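You operate a simulated robot arm through the tools that you are given. There is no shell and no other tool.

Carry out the task below with a simulated two-armed robot. There is one attempt and no reset: what you move stays moved.

TASK
Read both batteries: fit the full one in the drill, charge the flat one, then try the drill.
Fine: watch it run and switch it off again.

The check looks at the end state, three seconds after you hand in, the way a careful person would. Anything else that was tipped, shoved, dropped, spilled or broken makes it a failure.

THE ROBOT
Two 7-joint arms with fingered hands on one trunk that stands fixed in place. Base frame: the origin is at the foot of the trunk, x ahead of it, y to its left, z up; the work surface is at about z = 910. Readings come in mm, degrees, newtons and seconds.
The left shoulder is at [51, 170, 1289], the right one opposite. With the tool pointing down near the work surface each hand reaches from about 260 to 740 mm from the base axis, measured 20 degrees to its own side. Payload 4 kg a hand.
Tool frame (each hand has its own): the origin (TCP) lies between the finger pads and is the grasp point; the fingertips stand 26 mm ahead of it; z points along the fingers, y is the line along which they close. The gripper opens to 132 mm; its body begins 73 mm behind the TCP. The gripper is a hand of 4 fingers: y runs from the thumb to the fingers, the wrist lies at [0, 0, -224] in the tool frame, and closing takes about 1.5 s.
Orientation is that of the tool frame in the base frame, as a unit quaternion [w, x, y, z]. With the fingers straight down and closing along the base's y, the tool's x points along the base's -x, its y along +y and its z along -z.

THE INTERFACE
- The arms move only by the tool nudge_tool. It takes "left_deltas", "right_deltas" or both (then of equal length, played together; a hand with none holds still); each is a list of rows, each a list of 6 numbers: the shift along the tool's x, y, z in mm, then the turn, a rotation vector about the tool's x, y, z in degrees. In form: [[tx, ty, tz, wx, wy, wz], ...]. A call has 1 to 20 rows; each row shifts and turns the commanded pose from where the row before left it, along the tool's axes as they then stand. "left_jaw" and "right_jaw" are, for a hand that has rows, the finger opening in mm, from 0 to 132, set as the call begins (left out, the last holds). Rows are played at 5 a second. More than 50 mm and 8.6 degrees between two rows, or a gripper value outside its range, and nothing of the call is played. A pose out of reach is approached as far as the arm can. The call stops where the force on the tool passes 40 N (or 10 N more than at its start, if that is more) or the arm is blocked; 0.2 s more then pass. Each finger travels about 108 mm/s and halts on what it meets, pressing with about 31 N; the grip force reading is that of the motor and also rises with nothing between the fingers. The clock runs only during rows and for 0.2 s after the last one: add rows that do not move to give the fingers time. It gives the time, the measured TCP pose, the force on the tool (base axes), the opening and the grip force at its end, in the units of the frame above (readings bear some noise), with the torque about the TCP (base axes, N m) and any sound that the robot's microphone picked up.
- Cameras (640 x 400 px; columns grow to the right, rows downward): "scene" is now at [127.3, 35.6, 1487]; the picture's right is [0.39, -0.92, 0.00], its down [-0.34, -0.14, -0.93] and it looks along [0.86, 0.36, -0.36] (base axes); focal length 270 px, centre (320, 200). "left" rides on the left gripper at [-73, 6, -94] in its tool frame; the picture's right is [-0.08, -1.00, 0.00], its down [0.78, -0.06, -0.62] and it looks along [0.61, -0.05, 0.79] (tool axes); focal length 230 px, centre (320, 200). "right" rides on the right gripper at [73, 6, -94] in its tool frame; the picture's right is [-0.08, 1.00, 0.00], its down [-0.78, -0.06, -0.62] and it looks along [-0.61, -0.05, 0.79] (tool axes); focal length 230 px, centre (320, 200). There is no depth. A picture from a camera that has moved, and an enlarged one, comes with that camera's place and axes in the base frame and with its lens.
- camera(camera): a new picture of that camera. It takes no simulated time.
- slide_trunk(by): moves the trunk up (or, below 0, down) by that many mm; the arms and the scene camera ride with it, the base frame stays. It gives what a move gives, with no picture.
- set_grasp(shape, hand): the hand has 4 fingers and takes this shape, open, in about a second: jaw (thumb against the fingers, like two jaws); tri (thumb and two fingers); tip (a fingertip pinch); poke (one finger out to press); point (the index stretched); flat (the hand flat); cup (the hand cupped); fist (a fist). The gripper value then closes the fingers along that shape, each until it touches; the sizes above hold for jaw. It gives what a move gives, with no picture.
- aim_head(pan, tilt): turns the head with the scene camera to pan (to the left, within 80 degrees either way) and tilt (down, from -29 to 69), counted from straight ahead of the robot (the tilt from the chest, where the trunk bows). It gives what a move gives.
- close_up(camera, box): a new picture of the part [left, top, right, bottom] of that camera's present view, enlarged. It takes no simulated time.
- job_done(): hands the job in; it is judged then, once.

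Nothing tells you positions but the pictures and the camera data. Unless the task says otherwise, let go and move clear before handing in.

The tools are called as name(argument=value, ...) on one line, values as JSON. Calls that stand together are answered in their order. nudge_tool: Moves the arms, as the interface text tells. Its arguments: {"type":"object","properties":{"left_deltas":{"type":"array","items":{"type":"array","items":{"type":"number"}}},"left_jaw":{"type":"number"},"right_deltas":{"type":"array","items":{"type":"array","items":{"type":"number"}}},"right_jaw":{"type":"number"}},"required":[]} The other tools are called the same way: slide_trunk (by) moves the trunk up or down; set_grasp (shape, hand) gives the hand a shape; aim_head (pan, tilt) turns the head that bears the scene camera; camera (camera) takes a picture; close_up (camera, box) takes an enlarged picture of a part of a camera's view; job_done () hands the job in.

At the start:

```text
t: 0.0
left_eef_pos: [459.6, 440.0, 1450.6]
left_tool_rot: [0.001, 0.0, 1.0, 0.0]
left_contact_force: [0.5, -0.1, 0.6]
left_torque: [-0.01, 0.01, 0.01]
left_grip_width: 131.6
left_gripper_force: 0.1
left_shape: jaw
right_eef_pos: [458.5, -44.8, 1385.8]
right_tool_rot: [0.0, 0.001, 1.0, 0.001]
right_contact_force: [-0.1, -0.2, -0.1]
right_torque: [-0.02, -0.02, 0.04]
right_grip_width: 132.1
right_gripper_force: 0.0
right_shape: jaw
trunk travel left (down, up): [-300.0, 51.0]
head pan, tilt (commanded): [22.7, 21.3]
```

scene: 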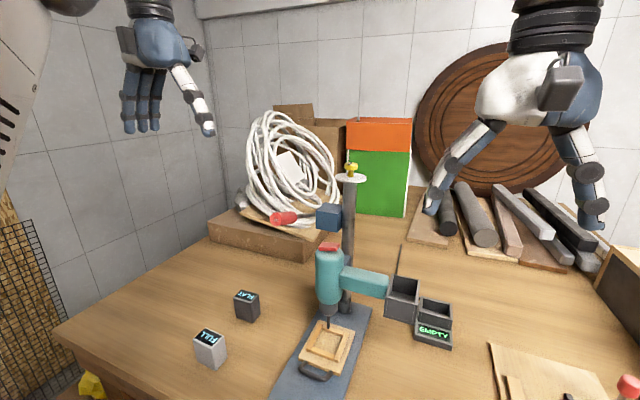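
right: 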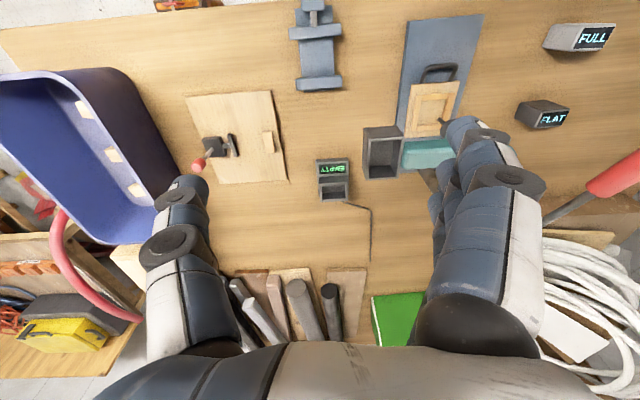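
left: 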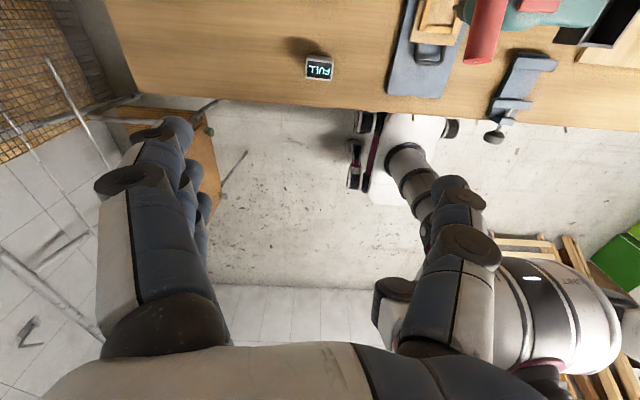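

I see a drill press in a stand with an open battery bay behind or beside it, a charger labelled EMPTY, and two blocks labelled FULL (light) and FLAT (dark) on the left of the table. First I take close-ups to read everything and locate it.

close_up(camera="scene", box=[180, 260, 300, 380])

close_up(camera="scene", box=[270, 150, 470, 390])

close_up(camera="right", box=[290, 0, 640, 220])

aim_head(pan=5, tilt=40)

```text
3.33 times, centred on (240, 320) of scene
camera zoom: at [127.3, 35.6, 1487.0], right [0.39, -0.92, 0.0], down [-0.34, -0.14, -0.93], along [0.86, 0.36, -0.36], focal length 901 px, centre (587, -200)
```

zoom: 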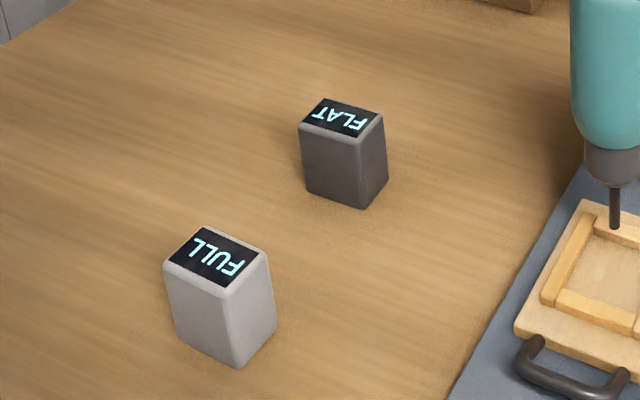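

```text
1.67 times, centred on (370, 270) of scene
camera zoom: at [127.3, 35.6, 1487.0], right [0.39, -0.92, 0.0], down [-0.34, -0.14, -0.93], along [0.86, 0.36, -0.36], focal length 450 px, centre (237, 83)
```

zoom: 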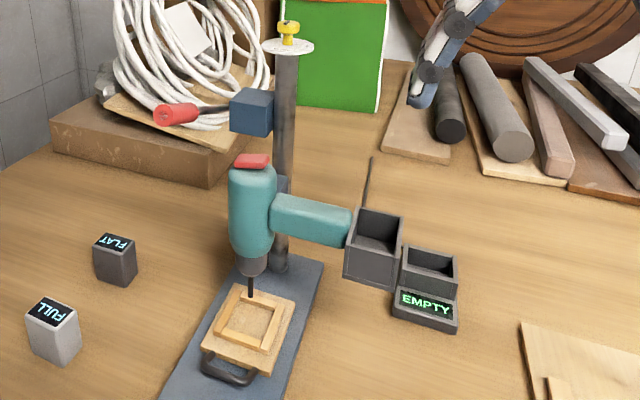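

```text
1.82 times, centred on (465, 110) of right
camera zoom: at [384.1, -38.8, 1478.4], right [0.08, 1.0, 0.0], down [0.78, -0.06, 0.62], along [0.61, -0.05, -0.79], focal length 418 px, centre (56, 364)
```

zoom: 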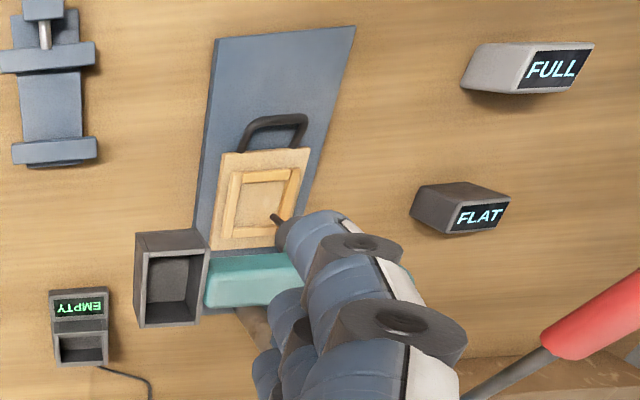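

```text
t: 0.8
left_eef_pos: [460.5, 440.8, 1449.9]
left_tool_rot: [-0.001, 0.0, 1.0, 0.0]
left_contact_force: [0.3, -0.6, -1.0]
left_torque: [0.01, -0.01, 0.04]
left_grip_width: 132.1
left_gripper_force: 0.1
left_shape: jaw
right_eef_pos: [457.6, -44.9, 1386.1]
right_tool_rot: [0.0, 0.0, 1.0, -0.001]
right_contact_force: [0.4, -0.2, -0.7]
right_torque: [0.01, -0.01, 0.0]
right_grip_width: 131.6
right_gripper_force: 0.0
right_shape: jaw
trunk travel left (down, up): [-300.0, 51.0]
head pan, tilt (commanded): [5.0, 40.0]
```

The head is now turned toward the middle of the table; I'll take a new scene picture to triangulate the positions.

camera(camera="scene")

camera(camera="right")

camera(camera="left")

```text
taken
camera scene: at [126.2, 7.3, 1457.8], right [0.09, -1.0, 0.0], down [-0.64, -0.06, -0.77], along [0.76, 0.07, -0.64], focal length 270 px, centre (320, 200)
```

scene: 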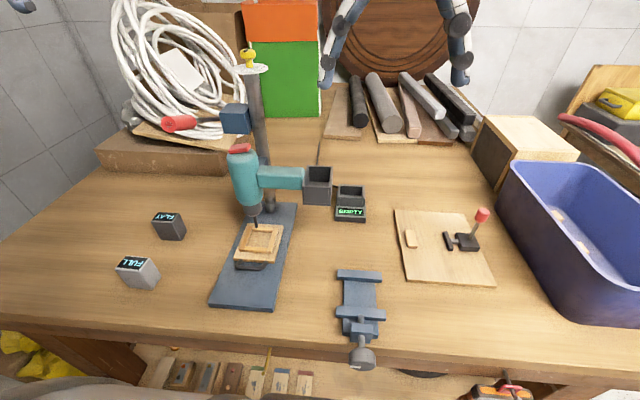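

```text
taken
camera right: at [384.0, -38.8, 1478.4], right [0.08, 1.0, 0.0], down [0.78, -0.06, 0.62], along [0.61, -0.05, -0.79], focal length 230 px, centre (320, 200)
```

right: 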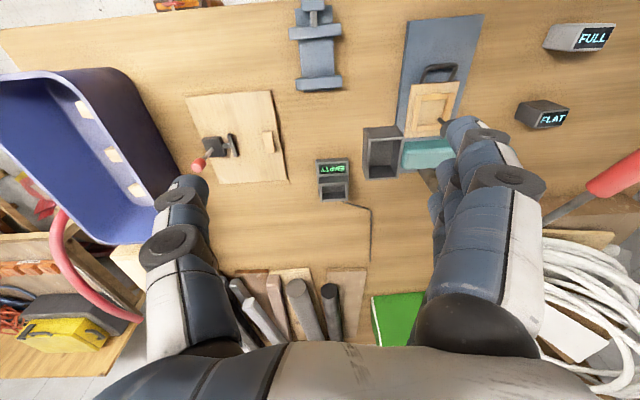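

```text
taken
camera left: at [532.3, 444.9, 1544.0], right [0.08, -1.0, 0.0], down [-0.78, -0.06, 0.62], along [-0.61, -0.05, -0.79], focal length 230 px, centre (320, 200)
```

left: 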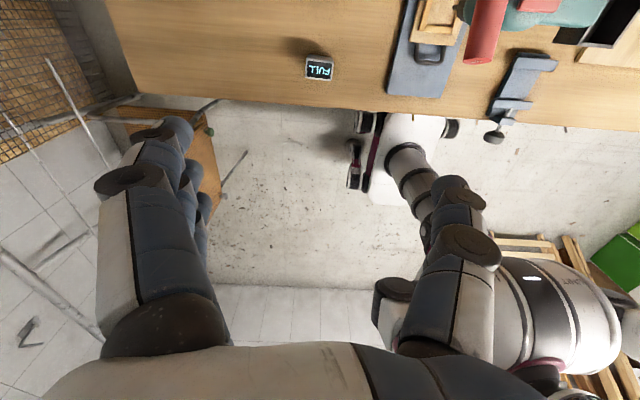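

I want a closer look at the drill's controls, the bay, the charger and the switch-like thing on the board.

close_up(camera="scene", box=[200, 120, 380, 240])

close_up(camera="scene", box=[160, 40, 300, 140])

close_up(camera="scene", box=[380, 190, 520, 300])

close_up(camera="scene", box=[90, 190, 310, 320])

close_up(camera="right", box=[290, 90, 470, 220])

close_up(camera="right", box=[490, 0, 640, 150])

close_up(camera="left", box=[280, 0, 640, 150])

```text
3.33 times, centred on (290, 180) of scene
camera zoom: at [126.2, 7.3, 1457.8], right [0.09, -1.0, 0.0], down [-0.64, -0.06, -0.77], along [0.76, 0.07, -0.64], focal length 901 px, centre (420, 267)
```

zoom: 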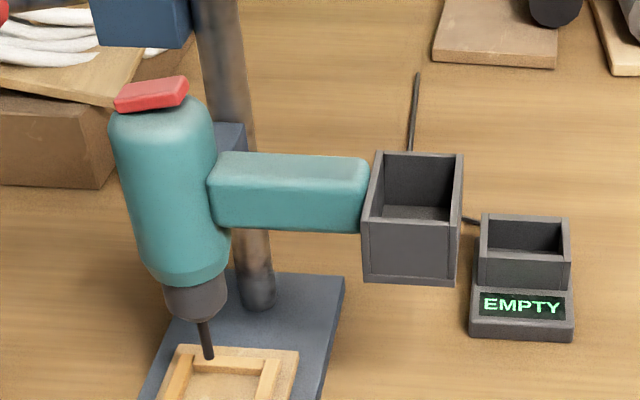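

```text
4.00 times, centred on (230, 90) of scene
camera zoom: at [126.2, 7.3, 1457.8], right [0.09, -1.0, 0.0], down [-0.64, -0.06, -0.77], along [0.76, 0.07, -0.64], focal length 1081 px, centre (680, 640)
```

zoom: 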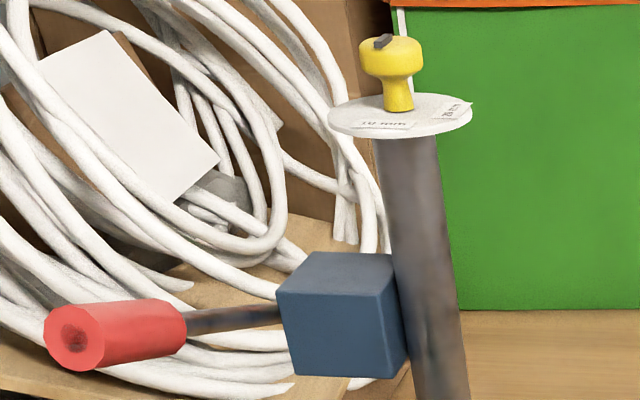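

```text
3.64 times, centred on (450, 245) of scene
camera zoom: at [126.2, 7.3, 1457.8], right [0.09, -1.0, 0.0], down [-0.64, -0.06, -0.77], along [0.76, 0.07, -0.64], focal length 983 px, centre (-153, 36)
```

zoom: 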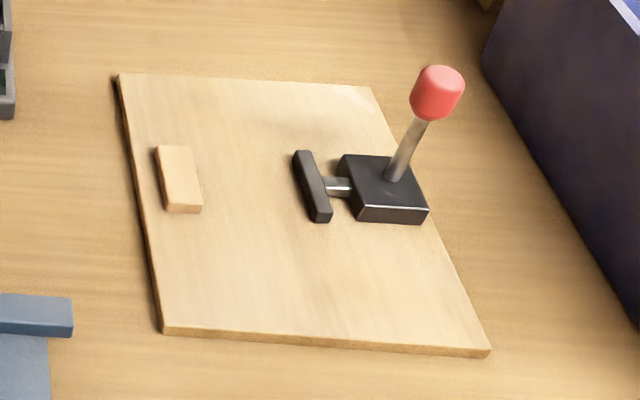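

```text
2.91 times, centred on (200, 255) of scene
camera zoom: at [126.2, 7.3, 1457.8], right [0.09, -1.0, 0.0], down [-0.64, -0.06, -0.77], along [0.76, 0.07, -0.64], focal length 786 px, centre (669, 40)
```

zoom: 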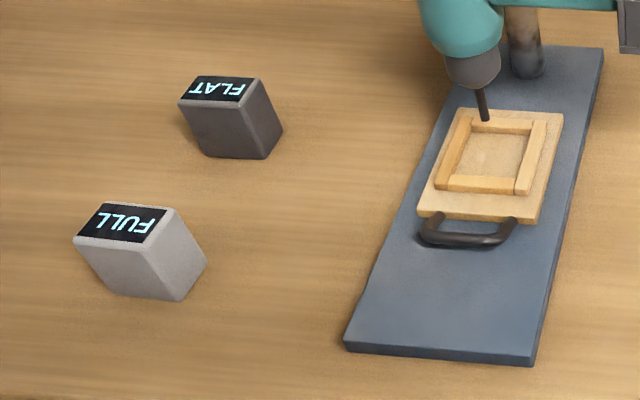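

```text
3.08 times, centred on (380, 155) of right
camera zoom: at [384.0, -38.8, 1478.4], right [0.08, 1.0, 0.0], down [0.78, -0.06, 0.62], along [0.61, -0.05, -0.79], focal length 708 px, centre (135, 338)
```

zoom: 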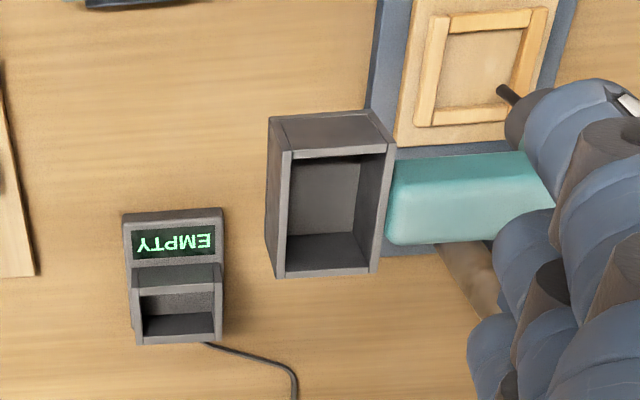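

```text
2.67 times, centred on (565, 75) of right
camera zoom: at [384.0, -38.8, 1478.4], right [0.08, 1.0, 0.0], down [0.78, -0.06, 0.62], along [0.61, -0.05, -0.79], focal length 614 px, centre (-333, 533)
```

zoom: 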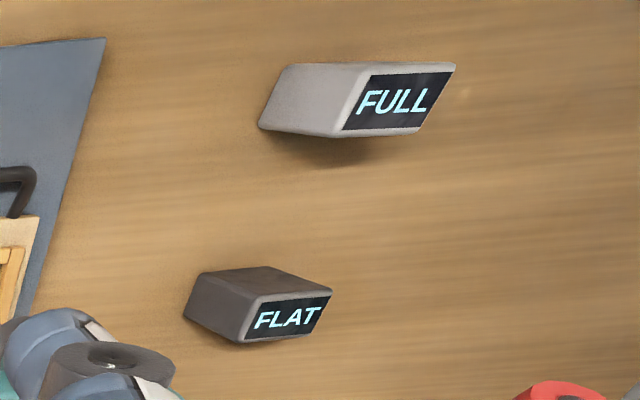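

```text
1.78 times, centred on (460, 75) of left
camera zoom: at [532.3, 444.9, 1544.0], right [0.08, -1.0, 0.0], down [-0.78, -0.06, 0.62], along [-0.61, -0.05, -0.79], focal length 409 px, centre (71, 422)
```

zoom: 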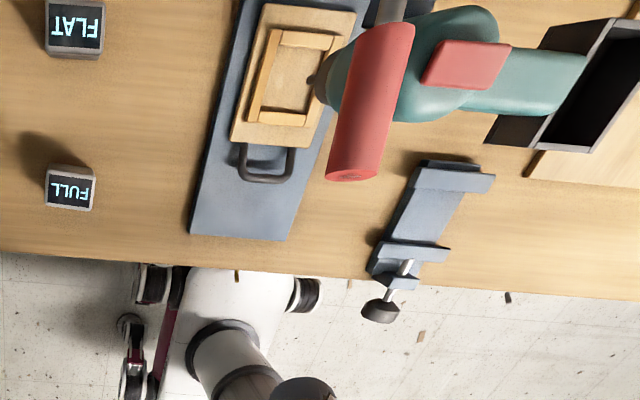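

The bay sits at roughly x 527–601, y 21–75, rim z≈1150. The charger slot is near (755,−30), rim z≈968. FULL stands near (446,438), FLAT near (592,444), and a red switch is on top of the drill near (572,202,1204). I'll zoom in to check these details.

close_up(camera="scene", box=[220, 135, 280, 175])

close_up(camera="scene", box=[290, 155, 380, 230])

close_up(camera="left", box=[490, 0, 640, 60])

close_up(camera="right", box=[310, 110, 440, 210])

```text
10.00 times, centred on (250, 155) of scene
camera zoom: at [126.2, 7.3, 1457.8], right [0.09, -1.0, 0.0], down [-0.64, -0.06, -0.77], along [0.76, 0.07, -0.64], focal length 2703 px, centre (1020, 650)
```

zoom: 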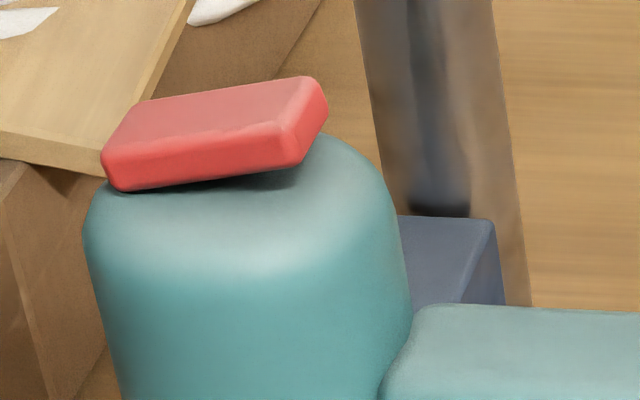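

```text
5.33 times, centred on (335, 192) of scene
camera zoom: at [126.2, 7.3, 1457.8], right [0.09, -1.0, 0.0], down [-0.64, -0.06, -0.77], along [0.76, 0.07, -0.64], focal length 1442 px, centre (240, 240)
```

zoom: 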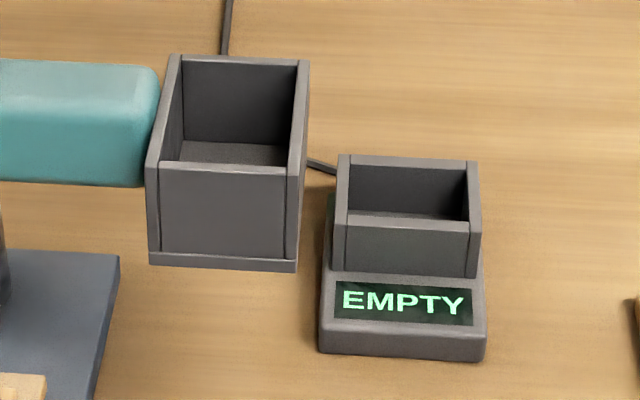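

```text
4.27 times, centred on (565, 30) of left
camera zoom: at [532.3, 444.9, 1544.0], right [0.08, -1.0, 0.0], down [-0.78, -0.06, 0.62], along [-0.61, -0.05, -0.79], focal length 982 px, centre (-725, 925)
```

zoom: 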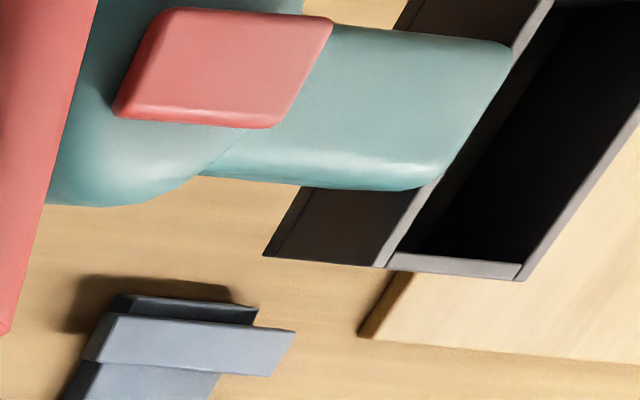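

```text
4.00 times, centred on (375, 160) of right
camera zoom: at [384.0, -38.8, 1478.4], right [0.08, 1.0, 0.0], down [0.78, -0.06, 0.62], along [0.61, -0.05, -0.79], focal length 920 px, centre (100, 360)
```

zoom: 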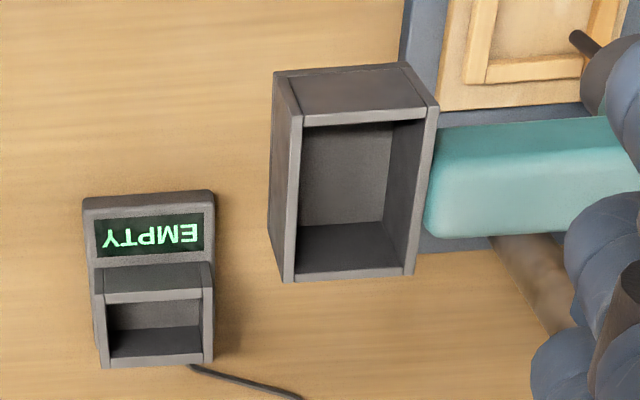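

The switch is a rocker, low at its left end and high at its right end. The bay and the charger slot are both about 64×45 mm inside, and each battery is about 54×35×75 mm. I'll bring the left hand over FULL for a better look, and back the right hand off a little.

nudge_tool(left_deltas=[[14, -2, 40, 0, 0, 0], [0, 0, 45, 0, 0, 0], [0, 0, 45, 0, 0, 0], [0, 0, 45, 0, 0, 0], [0, 0, 45, 0, 0, 0], [0, 0, 45, 0, 0, 0], [0, 0, 0, 0, 0, 0]], right_deltas=[[10, -30, 0, 0, 0, 0], [10, -30, 0, 0, 0, 0], [10, -30, 0, 0, 0, 0], [0, 0, 0, 0, 0, 0], [0, 0, 0, 0, 0, 0], [0, 0, 0, 0, 0, 0], [0, 0, 0, 0, 0, 0]])

camera(camera="left")

camera(camera="scene")

camera(camera="right")

```text
t: 2.4
left_eef_pos: [443.5, 440.0, 1185.7]
left_tool_rot: [0.0, 0.001, 1.0, 0.0]
left_contact_force: [0.4, -0.4, -0.3]
left_torque: [0.01, -0.01, 0.01]
left_grip_width: 132.0
left_gripper_force: 0.0
left_shape: jaw
right_eef_pos: [428.3, -136.0, 1385.1]
right_tool_rot: [0.0, 0.0, 1.0, 0.0]
right_contact_force: [-1.0, -0.4, 0.1]
right_torque: [0.03, -0.02, 0.02]
right_grip_width: 132.1
right_gripper_force: 0.1
right_shape: jaw
trunk travel left (down, up): [-300.0, 51.0]
head pan, tilt (commanded): [5.0, 40.0]
```

```text
taken
camera left: at [515.9, 443.4, 1278.9], right [0.08, -1.0, 0.0], down [-0.79, -0.06, 0.62], along [-0.61, -0.05, -0.79], focal length 230 px, centre (320, 200)
```

left: 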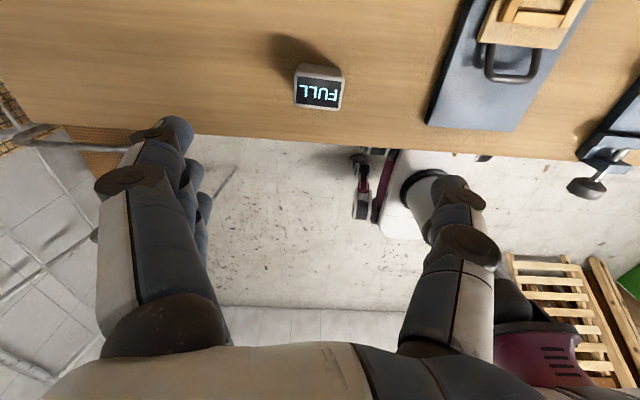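

```text
taken
camera scene: at [125.7, 6.7, 1457.8], right [0.09, -1.0, 0.0], down [-0.64, -0.06, -0.77], along [0.76, 0.07, -0.64], focal length 270 px, centre (320, 200)
```

scene: 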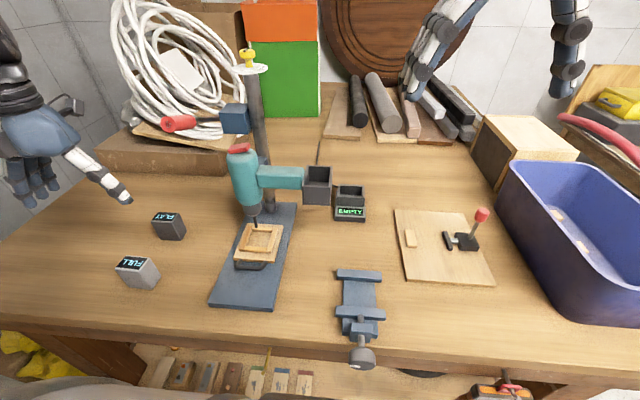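

```text
taken
camera right: at [354.1, -130.0, 1478.4], right [0.08, 1.0, 0.0], down [0.78, -0.06, 0.62], along [0.62, -0.05, -0.79], focal length 230 px, centre (320, 200)
```

right: 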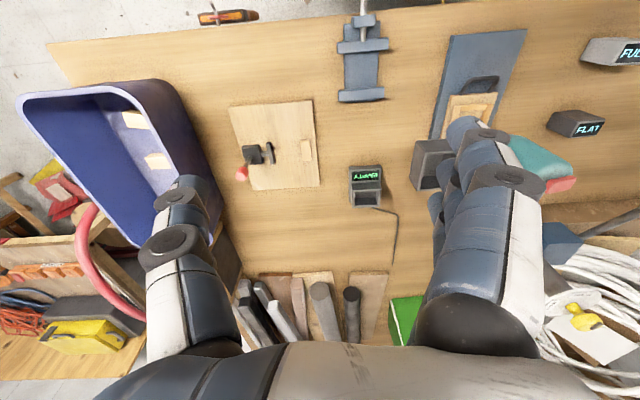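

The left hand is above FULL, so I'll zoom in to get its exact position and rotation.

close_up(camera="left", box=[260, 30, 380, 130])

close_up(camera="scene", box=[100, 200, 200, 300])

```text
4.00 times, centred on (320, 80) of left
camera zoom: at [515.9, 443.4, 1278.9], right [0.08, -1.0, 0.0], down [-0.79, -0.06, 0.62], along [-0.61, -0.05, -0.79], focal length 920 px, centre (320, 680)
```

zoom: 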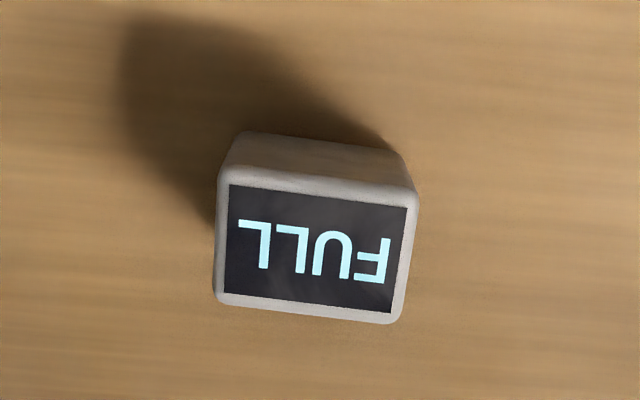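

```text
4.00 times, centred on (150, 250) of scene
camera zoom: at [125.7, 6.7, 1457.8], right [0.09, -1.0, 0.0], down [-0.64, -0.06, -0.77], along [0.76, 0.07, -0.64], focal length 1081 px, centre (1000, 0)
```

zoom: 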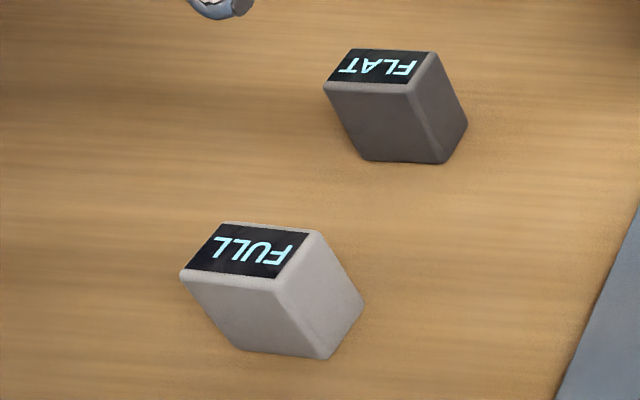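

FULL measures about 57 (y) × 36 (x) × 75 mm. It is centred at (450.5, 440) and almost square to the axes. I'll lower the left hand to TCP z≈974.

nudge_tool(left_deltas=[[-5, 0, 42, 0, 0, 0], [0, 0, 42, 0, 0, 0], [0, 0, 42, 0, 0, 0], [0, 0, 42, 0, 0, 0], [0, 0, 20, 0, 0, 0], [0, 0, 0, 0, 0, 0]])

camera(camera="left")

close_up(camera="scene", box=[40, 150, 240, 310])

```text
t: 3.8
left_eef_pos: [451.3, 437.5, 996.7]
left_tool_rot: [0.0, 0.001, 1.0, -0.001]
left_contact_force: [-1.0, 0.6, 0.4]
left_torque: [-0.02, -0.03, 0.01]
left_grip_width: 132.1
left_gripper_force: 0.1
left_shape: jaw
right_eef_pos: [428.9, -135.0, 1385.9]
right_tool_rot: [0.0, 0.0, 1.0, 0.0]
right_contact_force: [-0.3, 0.4, 0.6]
right_torque: [0.02, -0.01, -0.02]
right_grip_width: 132.1
right_gripper_force: 0.2
right_shape: jaw
trunk travel left (down, up): [-300.0, 51.0]
head pan, tilt (commanded): [5.0, 40.0]
```

```text
taken
camera left: at [523.6, 442.4, 1090.8], right [0.08, -1.0, 0.0], down [-0.78, -0.06, 0.62], along [-0.61, -0.05, -0.79], focal length 230 px, centre (320, 200)
```

left: 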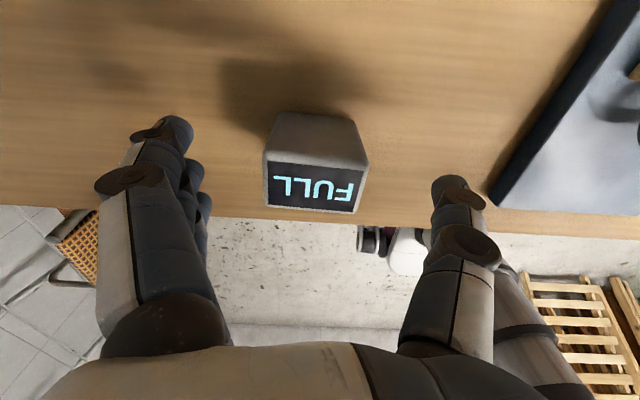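

```text
2.50 times, centred on (140, 230) of scene
camera zoom: at [126.2, 7.1, 1457.8], right [0.09, -1.0, 0.0], down [-0.64, -0.06, -0.77], along [0.76, 0.07, -0.64], focal length 676 px, centre (770, 125)
```

zoom: 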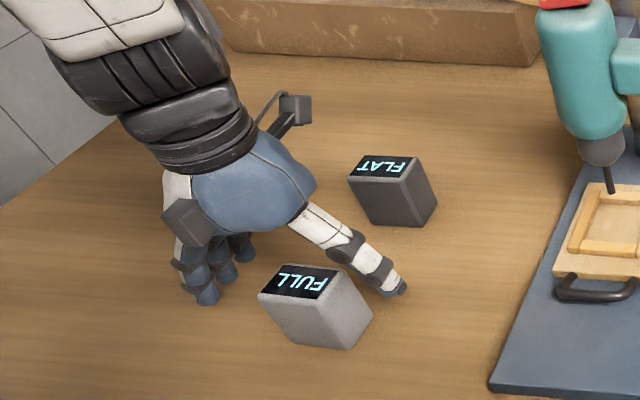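

The fingers straddle FULL cleanly and the thumb is clear of FLAT. I'll lower the last 23 mm and close on it.

nudge_tool(left_deltas=[[0, 0, 23, 0, 0, 0], [0, 0, 0, 0, 0, 0], [0, 0, 0, 0, 0, 0]])

nudge_tool(left_deltas=[[0, 0, 0, 0, 0, 0], [0, 0, 0, 0, 0, 0], [0, 0, 0, 0, 0, 0], [0, 0, 0, 0, 0, 0], [0, 0, 0, 0, 0, 0], [0, 0, 0, 0, 0, 0], [0, 0, 0, 0, 0, 0], [0, 0, 0, 0, 0, 0]], left_jaw=40)

camera(camera="left")

close_up(camera="scene", box=[40, 150, 240, 310])

```text
t: 4.6
left_eef_pos: [450.4, 437.6, 973.1]
left_tool_rot: [0.0, -0.001, 1.0, 0.0]
left_contact_force: [-0.1, 0.4, -0.6]
left_torque: [0.01, 0.0, 0.0]
left_grip_width: 132.0
left_gripper_force: 0.1
left_shape: jaw
right_eef_pos: [430.0, -134.8, 1384.8]
right_tool_rot: [0.0, 0.0, 1.0, 0.0]
right_contact_force: [-0.2, -0.4, 0.4]
right_torque: [-0.01, 0.0, -0.01]
right_grip_width: 132.0
right_gripper_force: 0.0
right_shape: jaw
trunk travel left (down, up): [-300.0, 51.0]
head pan, tilt (commanded): [5.0, 40.0]
```

```text
t: 6.4
left_eef_pos: [449.2, 438.1, 974.2]
left_tool_rot: [0.0, 0.0, 1.0, 0.0]
left_contact_force: [-0.8, -0.5, -0.3]
left_torque: [0.01, -0.03, -0.01]
left_grip_width: 52.7
left_gripper_force: 31.1
left_shape: jaw
right_eef_pos: [428.5, -135.2, 1384.8]
right_tool_rot: [0.0, 0.0, 1.0, 0.0]
right_contact_force: [0.5, -0.3, 0.1]
right_torque: [-0.01, 0.01, -0.03]
right_grip_width: 131.8
right_gripper_force: 0.0
right_shape: jaw
trunk travel left (down, up): [-300.0, 51.0]
head pan, tilt (commanded): [5.0, 40.0]
```

```text
taken
camera left: at [522.4, 442.4, 1067.4], right [0.08, -1.0, 0.0], down [-0.78, -0.06, 0.62], along [-0.62, -0.05, -0.79], focal length 230 px, centre (320, 200)
```

left: 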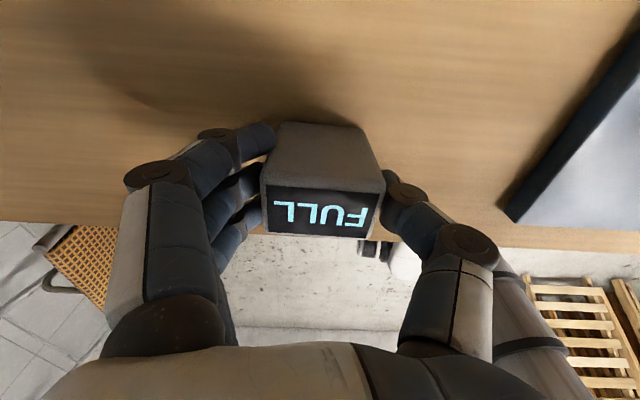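

```text
2.50 times, centred on (140, 230) of scene
camera zoom: at [126.4, 7.4, 1457.7], right [0.09, -1.0, 0.0], down [-0.64, -0.06, -0.77], along [0.76, 0.07, -0.64], focal length 676 px, centre (770, 125)
```

zoom: 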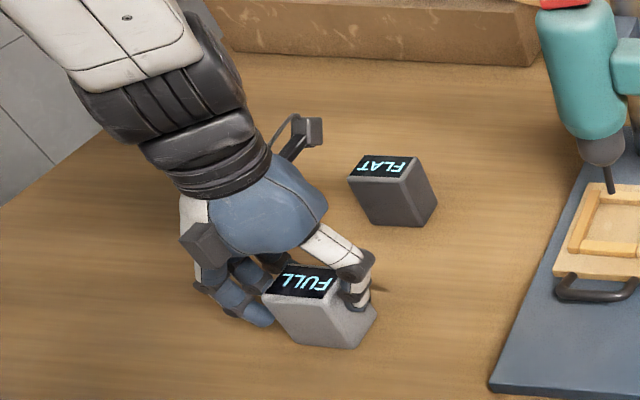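

FULL is gripped (opening 52.7 mm, 31 N). I'll lift it and check that it comes up straight.

nudge_tool(left_deltas=[[0, 0, -20, 0, 0, 0], [0, 0, -40, 0, 0, 0], [0, 0, -40, 0, 0, 0], [0, 0, -40, 0, 0, 0], [0, 0, 0, 0, 0, 0]])

camera(camera="left")

camera(camera="scene")

```text
t: 7.6
left_eef_pos: [451.9, 438.5, 1113.7]
left_tool_rot: [0.0, 0.0, 1.0, -0.001]
left_contact_force: [-0.7, 0.5, -2.5]
left_torque: [-0.04, -0.03, 0.04]
left_grip_width: 53.0
left_gripper_force: 30.8
left_shape: jaw
right_eef_pos: [429.4, -133.4, 1386.4]
right_tool_rot: [0.0, 0.001, 1.0, 0.0]
right_contact_force: [-0.2, 0.6, -0.1]
right_torque: [0.02, 0.0, 0.01]
right_grip_width: 131.9
right_gripper_force: 0.0
right_shape: jaw
trunk travel left (down, up): [-300.0, 51.0]
head pan, tilt (commanded): [5.0, 40.0]
```

```text
taken
camera left: at [523.1, 443.5, 1207.9], right [0.08, -1.0, 0.0], down [-0.78, -0.06, 0.62], along [-0.62, -0.05, -0.79], focal length 230 px, centre (320, 200)
```

left: 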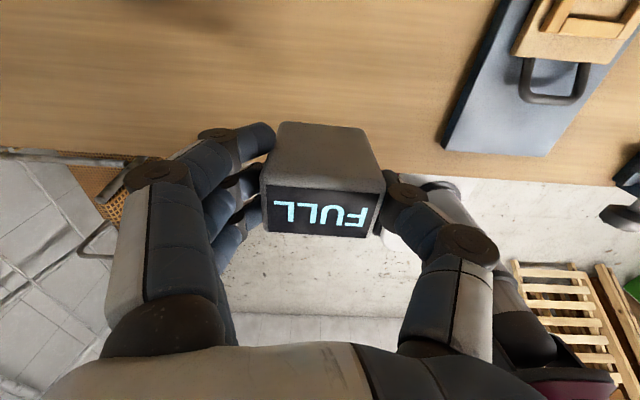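

```text
taken
camera scene: at [127.2, 8.0, 1457.6], right [0.09, -1.0, 0.0], down [-0.64, -0.06, -0.77], along [0.76, 0.07, -0.64], focal length 270 px, centre (320, 200)
```

scene: 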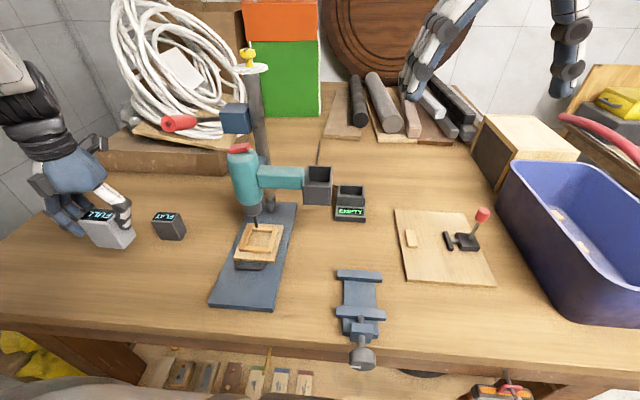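

The grip is solid and the battery hangs straight. I'll draw it back to x≈385 and carry it right to y≈55, in front of the drill, for a handover spot on the table.

nudge_tool(left_deltas=[[33, 0, 0, 0, 0, 0], [33, 0, 0, 0, 0, 0], [0, -45, 0, 0, 0, 0], [0, -45, 0, 0, 0, 0], [0, -45, 0, 0, 0, 0], [0, -45, 0, 0, 0, 0], [0, 0, 0, 0, 0, 0]])

camera(camera="scene")

```text
t: 9.2
left_eef_pos: [384.8, 258.0, 1111.5]
left_tool_rot: [0.0, 0.0, 1.0, 0.0]
left_contact_force: [0.3, 0.8, -2.1]
left_torque: [-0.06, 0.02, 0.03]
left_grip_width: 52.6
left_gripper_force: 30.7
left_shape: jaw
right_eef_pos: [429.9, -134.4, 1385.7]
right_tool_rot: [-0.001, 0.0, 1.0, 0.0]
right_contact_force: [1.0, -0.1, -0.8]
right_torque: [-0.01, 0.01, -0.01]
right_grip_width: 131.9
right_gripper_force: 0.1
right_shape: jaw
trunk travel left (down, up): [-300.0, 51.0]
head pan, tilt (commanded): [5.0, 40.0]
```

```text
taken
camera scene: at [126.7, 8.4, 1457.7], right [0.09, -1.0, 0.0], down [-0.64, -0.06, -0.77], along [0.76, 0.07, -0.64], focal length 270 px, centre (320, 200)
```

scene: 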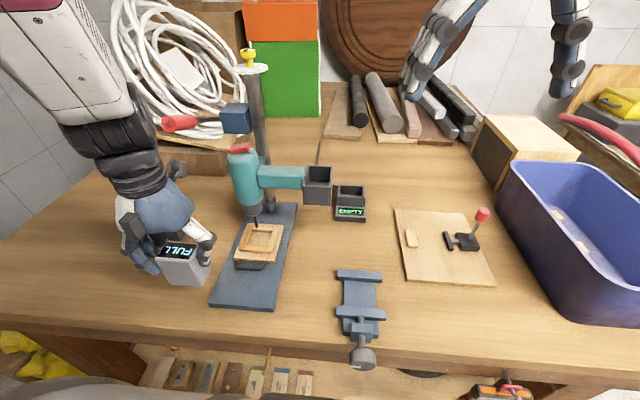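

The path is clear, so I continue to y≈62 and then turn the battery 90° clockwise so its long axis runs along x.

nudge_tool(left_deltas=[[0, -49, 0, 0, 0, 0], [0, -49, 0, 0, 0, 0], [0, -49, 0, 0, 0, 0], [0, -49, 0, 0, 0, 0], [0, 0, 0, 0, 0, 0]])

camera(camera="scene")

```text
t: 10.4
left_eef_pos: [392.7, 60.3, 1127.7]
left_tool_rot: [-0.004, -0.018, 0.999, -0.045]
left_contact_force: [-0.3, 0.4, -2.1]
left_torque: [0.05, -0.03, -0.02]
left_grip_width: 52.5
left_gripper_force: 30.7
left_shape: jaw
right_eef_pos: [428.5, -135.5, 1385.7]
right_tool_rot: [0.0, 0.0, 1.0, 0.0]
right_contact_force: [-0.4, 0.2, 0.0]
right_torque: [0.02, -0.01, -0.01]
right_grip_width: 132.2
right_gripper_force: 0.1
right_shape: jaw
trunk travel left (down, up): [-300.0, 51.0]
head pan, tilt (commanded): [5.0, 40.0]
```

```text
taken
camera scene: at [127.3, 1.1, 1459.5], right [0.01, -1.0, 0.0], down [-0.63, -0.01, -0.78], along [0.78, 0.01, -0.63], focal length 270 px, centre (320, 200)
```

scene: 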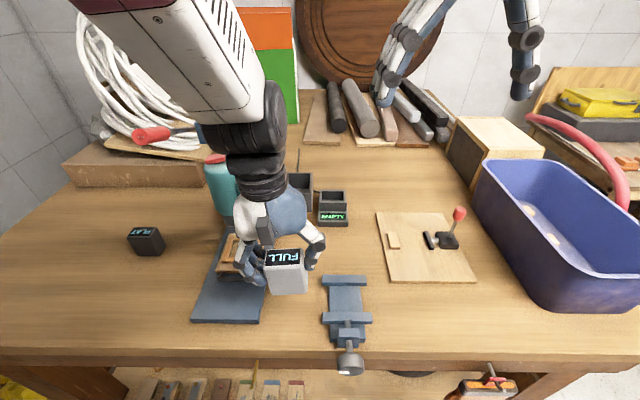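

The measured pose lags the command and the scene camera has swung about 4°. I take that to mean the left arm is pressing on the head here. I'll back off to the left right away and check.

nudge_tool(left_deltas=[[0, 45, 0, 0, 0, 0], [0, 30, 0, 0, 0, 0], [0, 0, 0, 0, 0, 0]])

camera(camera="scene")

```text
t: 11.2
left_eef_pos: [383.5, 135.5, 1115.2]
left_tool_rot: [-0.001, 0.0, 1.0, 0.001]
left_contact_force: [0.8, 1.2, -3.1]
left_torque: [0.02, -0.02, -0.02]
left_grip_width: 52.5
left_gripper_force: 30.3
left_shape: jaw
right_eef_pos: [428.2, -135.5, 1384.7]
right_tool_rot: [0.0, 0.001, 1.0, 0.001]
right_contact_force: [-0.9, 0.0, -1.3]
right_torque: [0.01, -0.01, 0.0]
right_grip_width: 131.9
right_gripper_force: 0.1
right_shape: jaw
trunk travel left (down, up): [-300.0, 51.0]
head pan, tilt (commanded): [5.0, 40.0]
```

```text
taken
camera scene: at [125.6, 7.0, 1457.8], right [0.09, -1.0, 0.0], down [-0.64, -0.06, -0.77], along [0.76, 0.07, -0.64], focal length 270 px, centre (320, 200)
```

scene: 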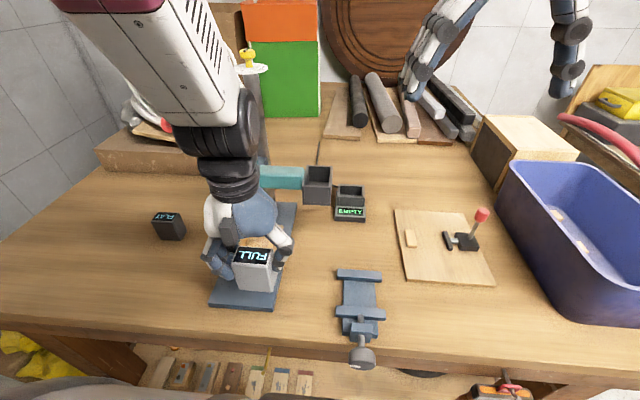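

The left arm recovered to its commanded pose with the battery still held. I'll look at the arm's posture to see how close the elbow and forearm come to the head.

aim_head(pan=50, tilt=20)

camera(camera="scene")

camera(camera="left")

```text
t: 12.3
left_eef_pos: [384.9, 135.4, 1115.4]
left_tool_rot: [0.0, 0.0, 1.0, -0.003]
left_contact_force: [0.1, 0.2, -3.7]
left_torque: [-0.06, -0.02, 0.01]
left_grip_width: 52.4
left_gripper_force: 31.2
left_shape: jaw
right_eef_pos: [429.3, -135.1, 1384.7]
right_tool_rot: [0.0, 0.0, 1.0, 0.0]
right_contact_force: [-0.1, -0.2, 0.5]
right_torque: [0.03, -0.01, 0.02]
right_grip_width: 131.8
right_gripper_force: 0.0
right_shape: jaw
trunk travel left (down, up): [-300.0, 51.0]
head pan, tilt (commanded): [50.0, 20.0]
```

```text
taken
camera scene: at [133.4, 8.7, 1479.7], right [0.1, -1.0, 0.0], down [-0.43, -0.04, -0.9], along [0.9, 0.09, -0.44], focal length 270 px, centre (320, 200)
```

scene: 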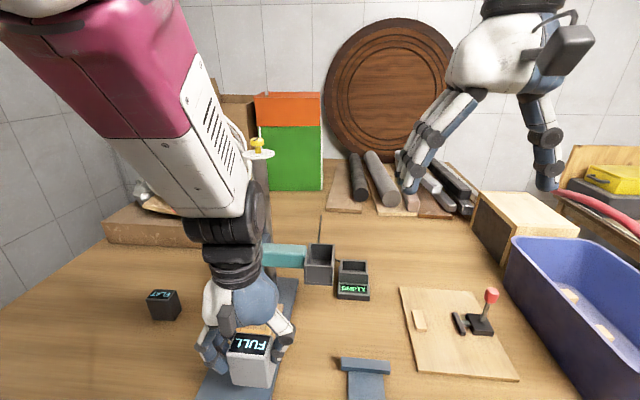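

```text
taken
camera left: at [457.1, 139.7, 1209.5], right [0.08, -1.0, 0.0], down [-0.78, -0.06, 0.62], along [-0.61, -0.05, -0.79], focal length 230 px, centre (320, 200)
```

left: 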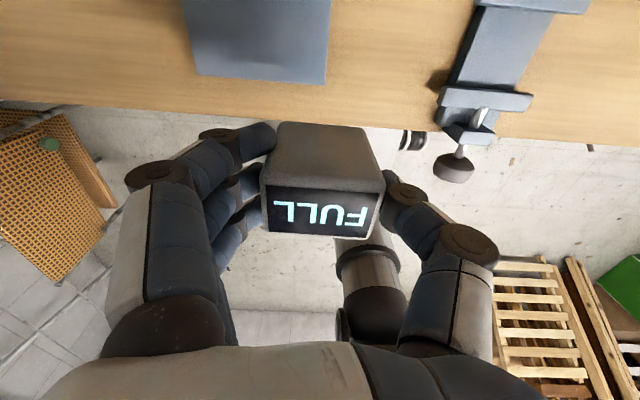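

The head pan is blocked because the left upper arm is beside it: the elbow is up. I'll turn the head away, move the hand back left, and raise the trunk so the arms work lower relative to the head.

aim_head(pan=0, tilt=35)

nudge_tool(left_deltas=[[0, 45, 0, 0, 0, 0], [0, 45, 0, 0, 0, 0], [0, 40, 0, 0, 0, 0], [0, 0, 0, 0, 0, 0]])

slide_trunk(by=50)

camera(camera="scene")

```text
t: 13.5
left_eef_pos: [384.8, 135.1, 1115.3]
left_tool_rot: [-0.001, 0.0, 1.0, -0.001]
left_contact_force: [-0.1, -0.3, -3.2]
left_torque: [0.03, 0.01, 0.0]
left_grip_width: 52.5
left_gripper_force: 31.1
left_shape: jaw
right_eef_pos: [427.8, -135.4, 1385.5]
right_tool_rot: [0.0, 0.001, 1.0, 0.001]
right_contact_force: [-0.1, -0.2, 0.0]
right_torque: [0.02, 0.02, -0.03]
right_grip_width: 131.9
right_gripper_force: 0.2
right_shape: jaw
trunk travel left (down, up): [-300.0, 51.0]
head pan, tilt (commanded): [0.0, 35.0]
```

```text
t: 14.5
left_eef_pos: [382.4, 267.3, 1114.0]
left_tool_rot: [0.001, 0.001, 1.0, 0.0]
left_contact_force: [0.0, -0.1, -3.1]
left_torque: [0.02, 0.0, -0.02]
left_grip_width: 52.1
left_gripper_force: 31.0
left_shape: jaw
right_eef_pos: [428.1, -135.7, 1384.3]
right_tool_rot: [0.0, 0.001, 1.0, 0.0]
right_contact_force: [0.5, 0.3, 0.0]
right_torque: [0.02, -0.01, -0.02]
right_grip_width: 132.0
right_gripper_force: 0.2
right_shape: jaw
trunk travel left (down, up): [-300.0, 51.0]
head pan, tilt (commanded): [0.0, 35.0]
```

```text
t: 15.4
left_eef_pos: [384.4, 267.2, 1164.7]
left_tool_rot: [0.0, -0.001, 1.0, 0.0]
left_contact_force: [0.8, -0.2, -1.4]
left_torque: [-0.01, 0.01, -0.02]
left_grip_width: 52.4
left_gripper_force: 31.0
left_shape: jaw
right_eef_pos: [427.8, -135.1, 1435.8]
right_tool_rot: [0.001, -0.001, 1.0, 0.002]
right_contact_force: [0.1, -0.4, -0.9]
right_torque: [0.02, 0.02, 0.0]
right_grip_width: 131.9
right_gripper_force: 0.1
right_shape: jaw
trunk travel left (down, up): [-350.0, 1.0]
head pan, tilt (commanded): [0.0, 35.0]
```

```text
taken
camera scene: at [128.6, -0.2, 1514.6], right [0.0, -1.0, 0.0], down [-0.57, 0.0, -0.82], along [0.82, 0.0, -0.57], focal length 270 px, centre (320, 200)
```

scene: 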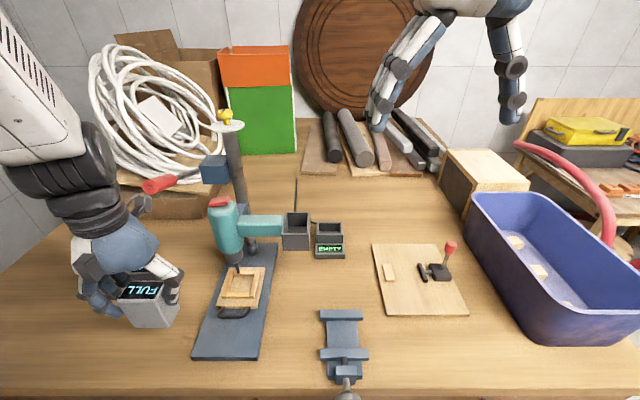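

I'll lower the left hand to about z=1035 and begin the clockwise yaw here in free space to see how the wrist copes.

nudge_tool(left_deltas=[[0, 0, 43, 0, 0, 0], [0, 0, 43, 0, 0, 0], [0, 0, 43, 0, 0, 0], [0, 0, 0, 0, 0, 8.5], [0, 0, 0, 0, 0, 8.5], [0, 0, 0, 0, 0, 8.5], [0, 0, 0, 0, 0, 8.5], [0, 0, 0, 0, 0, 8.5], [0, 0, 0, 0, 0, 0]])

camera(camera="scene")

```text
t: 17.4
left_eef_pos: [385.7, 267.7, 1035.3]
left_tool_rot: [0.0, 0.364, 0.931, 0.0]
left_contact_force: [0.1, 0.4, -3.1]
left_torque: [-0.01, -0.02, 0.02]
left_grip_width: 52.2
left_gripper_force: 31.2
left_shape: jaw
right_eef_pos: [428.7, -134.2, 1435.3]
right_tool_rot: [0.001, 0.0, 1.0, 0.001]
right_contact_force: [0.7, -0.9, -0.4]
right_torque: [0.02, -0.01, 0.03]
right_grip_width: 132.1
right_gripper_force: 0.0
right_shape: jaw
trunk travel left (down, up): [-350.0, 1.0]
head pan, tilt (commanded): [0.0, 35.0]
```

```text
taken
camera scene: at [128.6, -0.2, 1514.7], right [0.0, -1.0, 0.0], down [-0.57, 0.0, -0.82], along [0.82, 0.0, -0.57], focal length 270 px, centre (320, 200)
```

scene: 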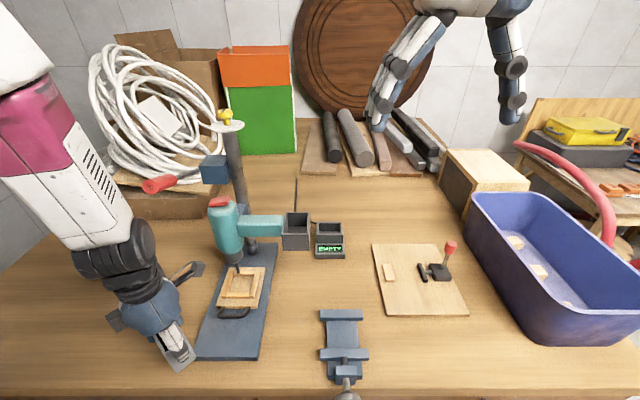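

The clockwise yaw swings the elbow in toward the head, so I'll reverse and try the counter-clockwise yaw instead.

nudge_tool(left_deltas=[[0, 0, 0, 0, 0, -8.5], [0, 0, 0, 0, 0, -8.5], [0, 0, 0, 0, 0, -8.5], [0, 0, 0, 0, 0, -8.5], [0, 0, 0, 0, 0, -8.5], [0, 0, 0, 0, 0, -8.5], [0, 0, 0, 0, 0, -8.5], [0, 0, 0, 0, 0, -8.5], [0, 0, 0, 0, 0, -8.5], [0, 0, 0, 0, 0, -8.5], [0, 0, 0, 0, 0, 0]])

camera(camera="scene")

```text
t: 19.8
left_eef_pos: [385.7, 267.7, 1034.9]
left_tool_rot: [0.001, -0.363, 0.932, 0.0]
left_contact_force: [0.3, 0.0, -2.8]
left_torque: [0.02, -0.02, -0.02]
left_grip_width: 52.3
left_gripper_force: 30.9
left_shape: jaw
right_eef_pos: [429.0, -135.3, 1435.8]
right_tool_rot: [-0.001, 0.001, 1.0, -0.001]
right_contact_force: [-0.2, -0.3, -1.2]
right_torque: [-0.02, 0.03, -0.01]
right_grip_width: 132.1
right_gripper_force: 0.1
right_shape: jaw
trunk travel left (down, up): [-350.0, 1.0]
head pan, tilt (commanded): [0.0, 35.0]
```

```text
taken
camera scene: at [128.7, 0.0, 1514.6], right [0.0, -1.0, 0.0], down [-0.57, 0.0, -0.82], along [0.82, 0.0, -0.57], focal length 270 px, centre (320, 200)
```

scene: 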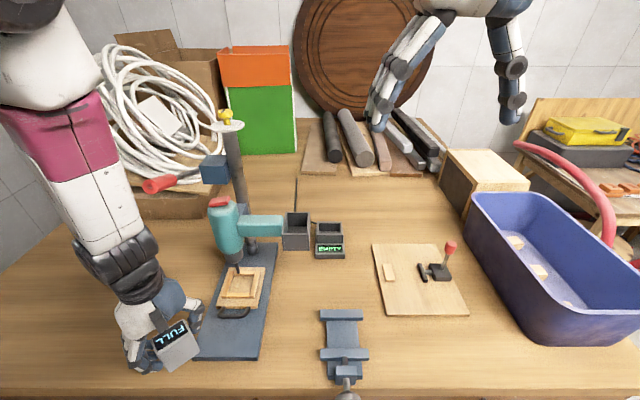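

Counter-clockwise works and the elbow sits up and forward, clear of the head. I'll finish the 90° turn here.

nudge_tool(left_deltas=[[0, 0, 0, 0, 0, -8.5], [0, 0, 0, 0, 0, -8.5], [0, 0, 0, 0, 0, -8.5], [0, 0, 0, 0, 0, -8.5], [0, 0, 0, 0, 0, -8.5], [0, 0, 0, 0, 0, -5], [0, 0, 0, 0, 0, 0]])

camera(camera="scene")

```text
t: 21.4
left_eef_pos: [385.3, 267.4, 1036.3]
left_tool_rot: [-0.001, 0.708, -0.706, 0.0]
left_contact_force: [-0.5, -0.1, -3.2]
left_torque: [0.03, 0.02, -0.02]
left_grip_width: 52.2
left_gripper_force: 30.8
left_shape: jaw
right_eef_pos: [428.6, -134.8, 1435.1]
right_tool_rot: [0.0, 0.0, 1.0, 0.0]
right_contact_force: [-0.5, 0.3, -0.8]
right_torque: [0.02, 0.0, -0.02]
right_grip_width: 131.8
right_gripper_force: 0.1
right_shape: jaw
trunk travel left (down, up): [-350.0, 1.0]
head pan, tilt (commanded): [0.0, 35.0]
```

```text
taken
camera scene: at [128.7, -0.1, 1514.6], right [0.0, -1.0, 0.0], down [-0.57, 0.0, -0.82], along [0.82, 0.0, -0.57], focal length 270 px, centre (320, 200)
```

scene: 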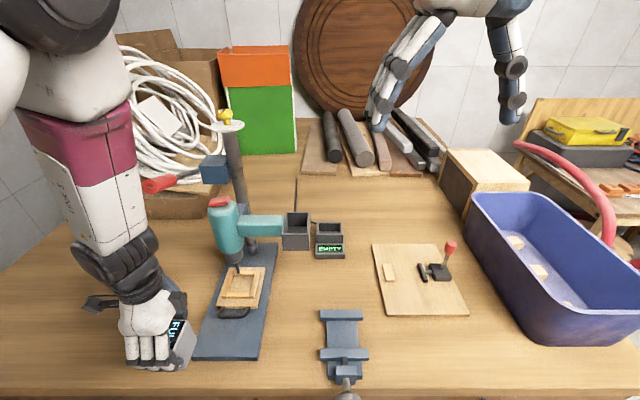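

The battery's long axis now runs along x. I'll move right slowly, watching for any head disturbance.

nudge_tool(left_deltas=[[44, 0, 0, 0, 0, 0], [44, 0, 0, 0, 0, 0], [0, 0, 0, 0, 0, 0]])

camera(camera="scene")

```text
t: 22.2
left_eef_pos: [384.6, 184.2, 1034.5]
left_tool_rot: [0.022, 0.727, -0.686, 0.018]
left_contact_force: [-0.2, -0.2, -2.9]
left_torque: [0.04, 0.02, 0.02]
left_grip_width: 51.0
left_gripper_force: 30.3
left_shape: jaw
right_eef_pos: [427.3, -135.2, 1436.3]
right_tool_rot: [0.0, 0.0, 1.0, -0.001]
right_contact_force: [0.5, 0.4, -1.0]
right_torque: [0.04, 0.0, -0.01]
right_grip_width: 132.1
right_gripper_force: 0.1
right_shape: jaw
trunk travel left (down, up): [-350.0, 1.0]
head pan, tilt (commanded): [0.0, 35.0]
```

```text
taken
camera scene: at [128.5, -1.0, 1514.7], right [0.0, -1.0, 0.0], down [-0.57, 0.0, -0.82], along [0.82, 0.0, -0.57], focal length 270 px, centre (320, 200)
```

scene: 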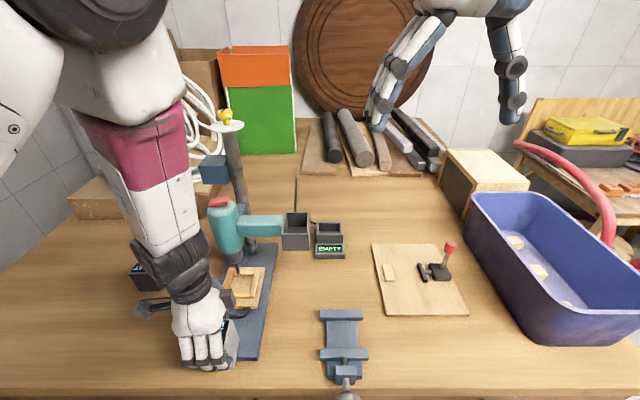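

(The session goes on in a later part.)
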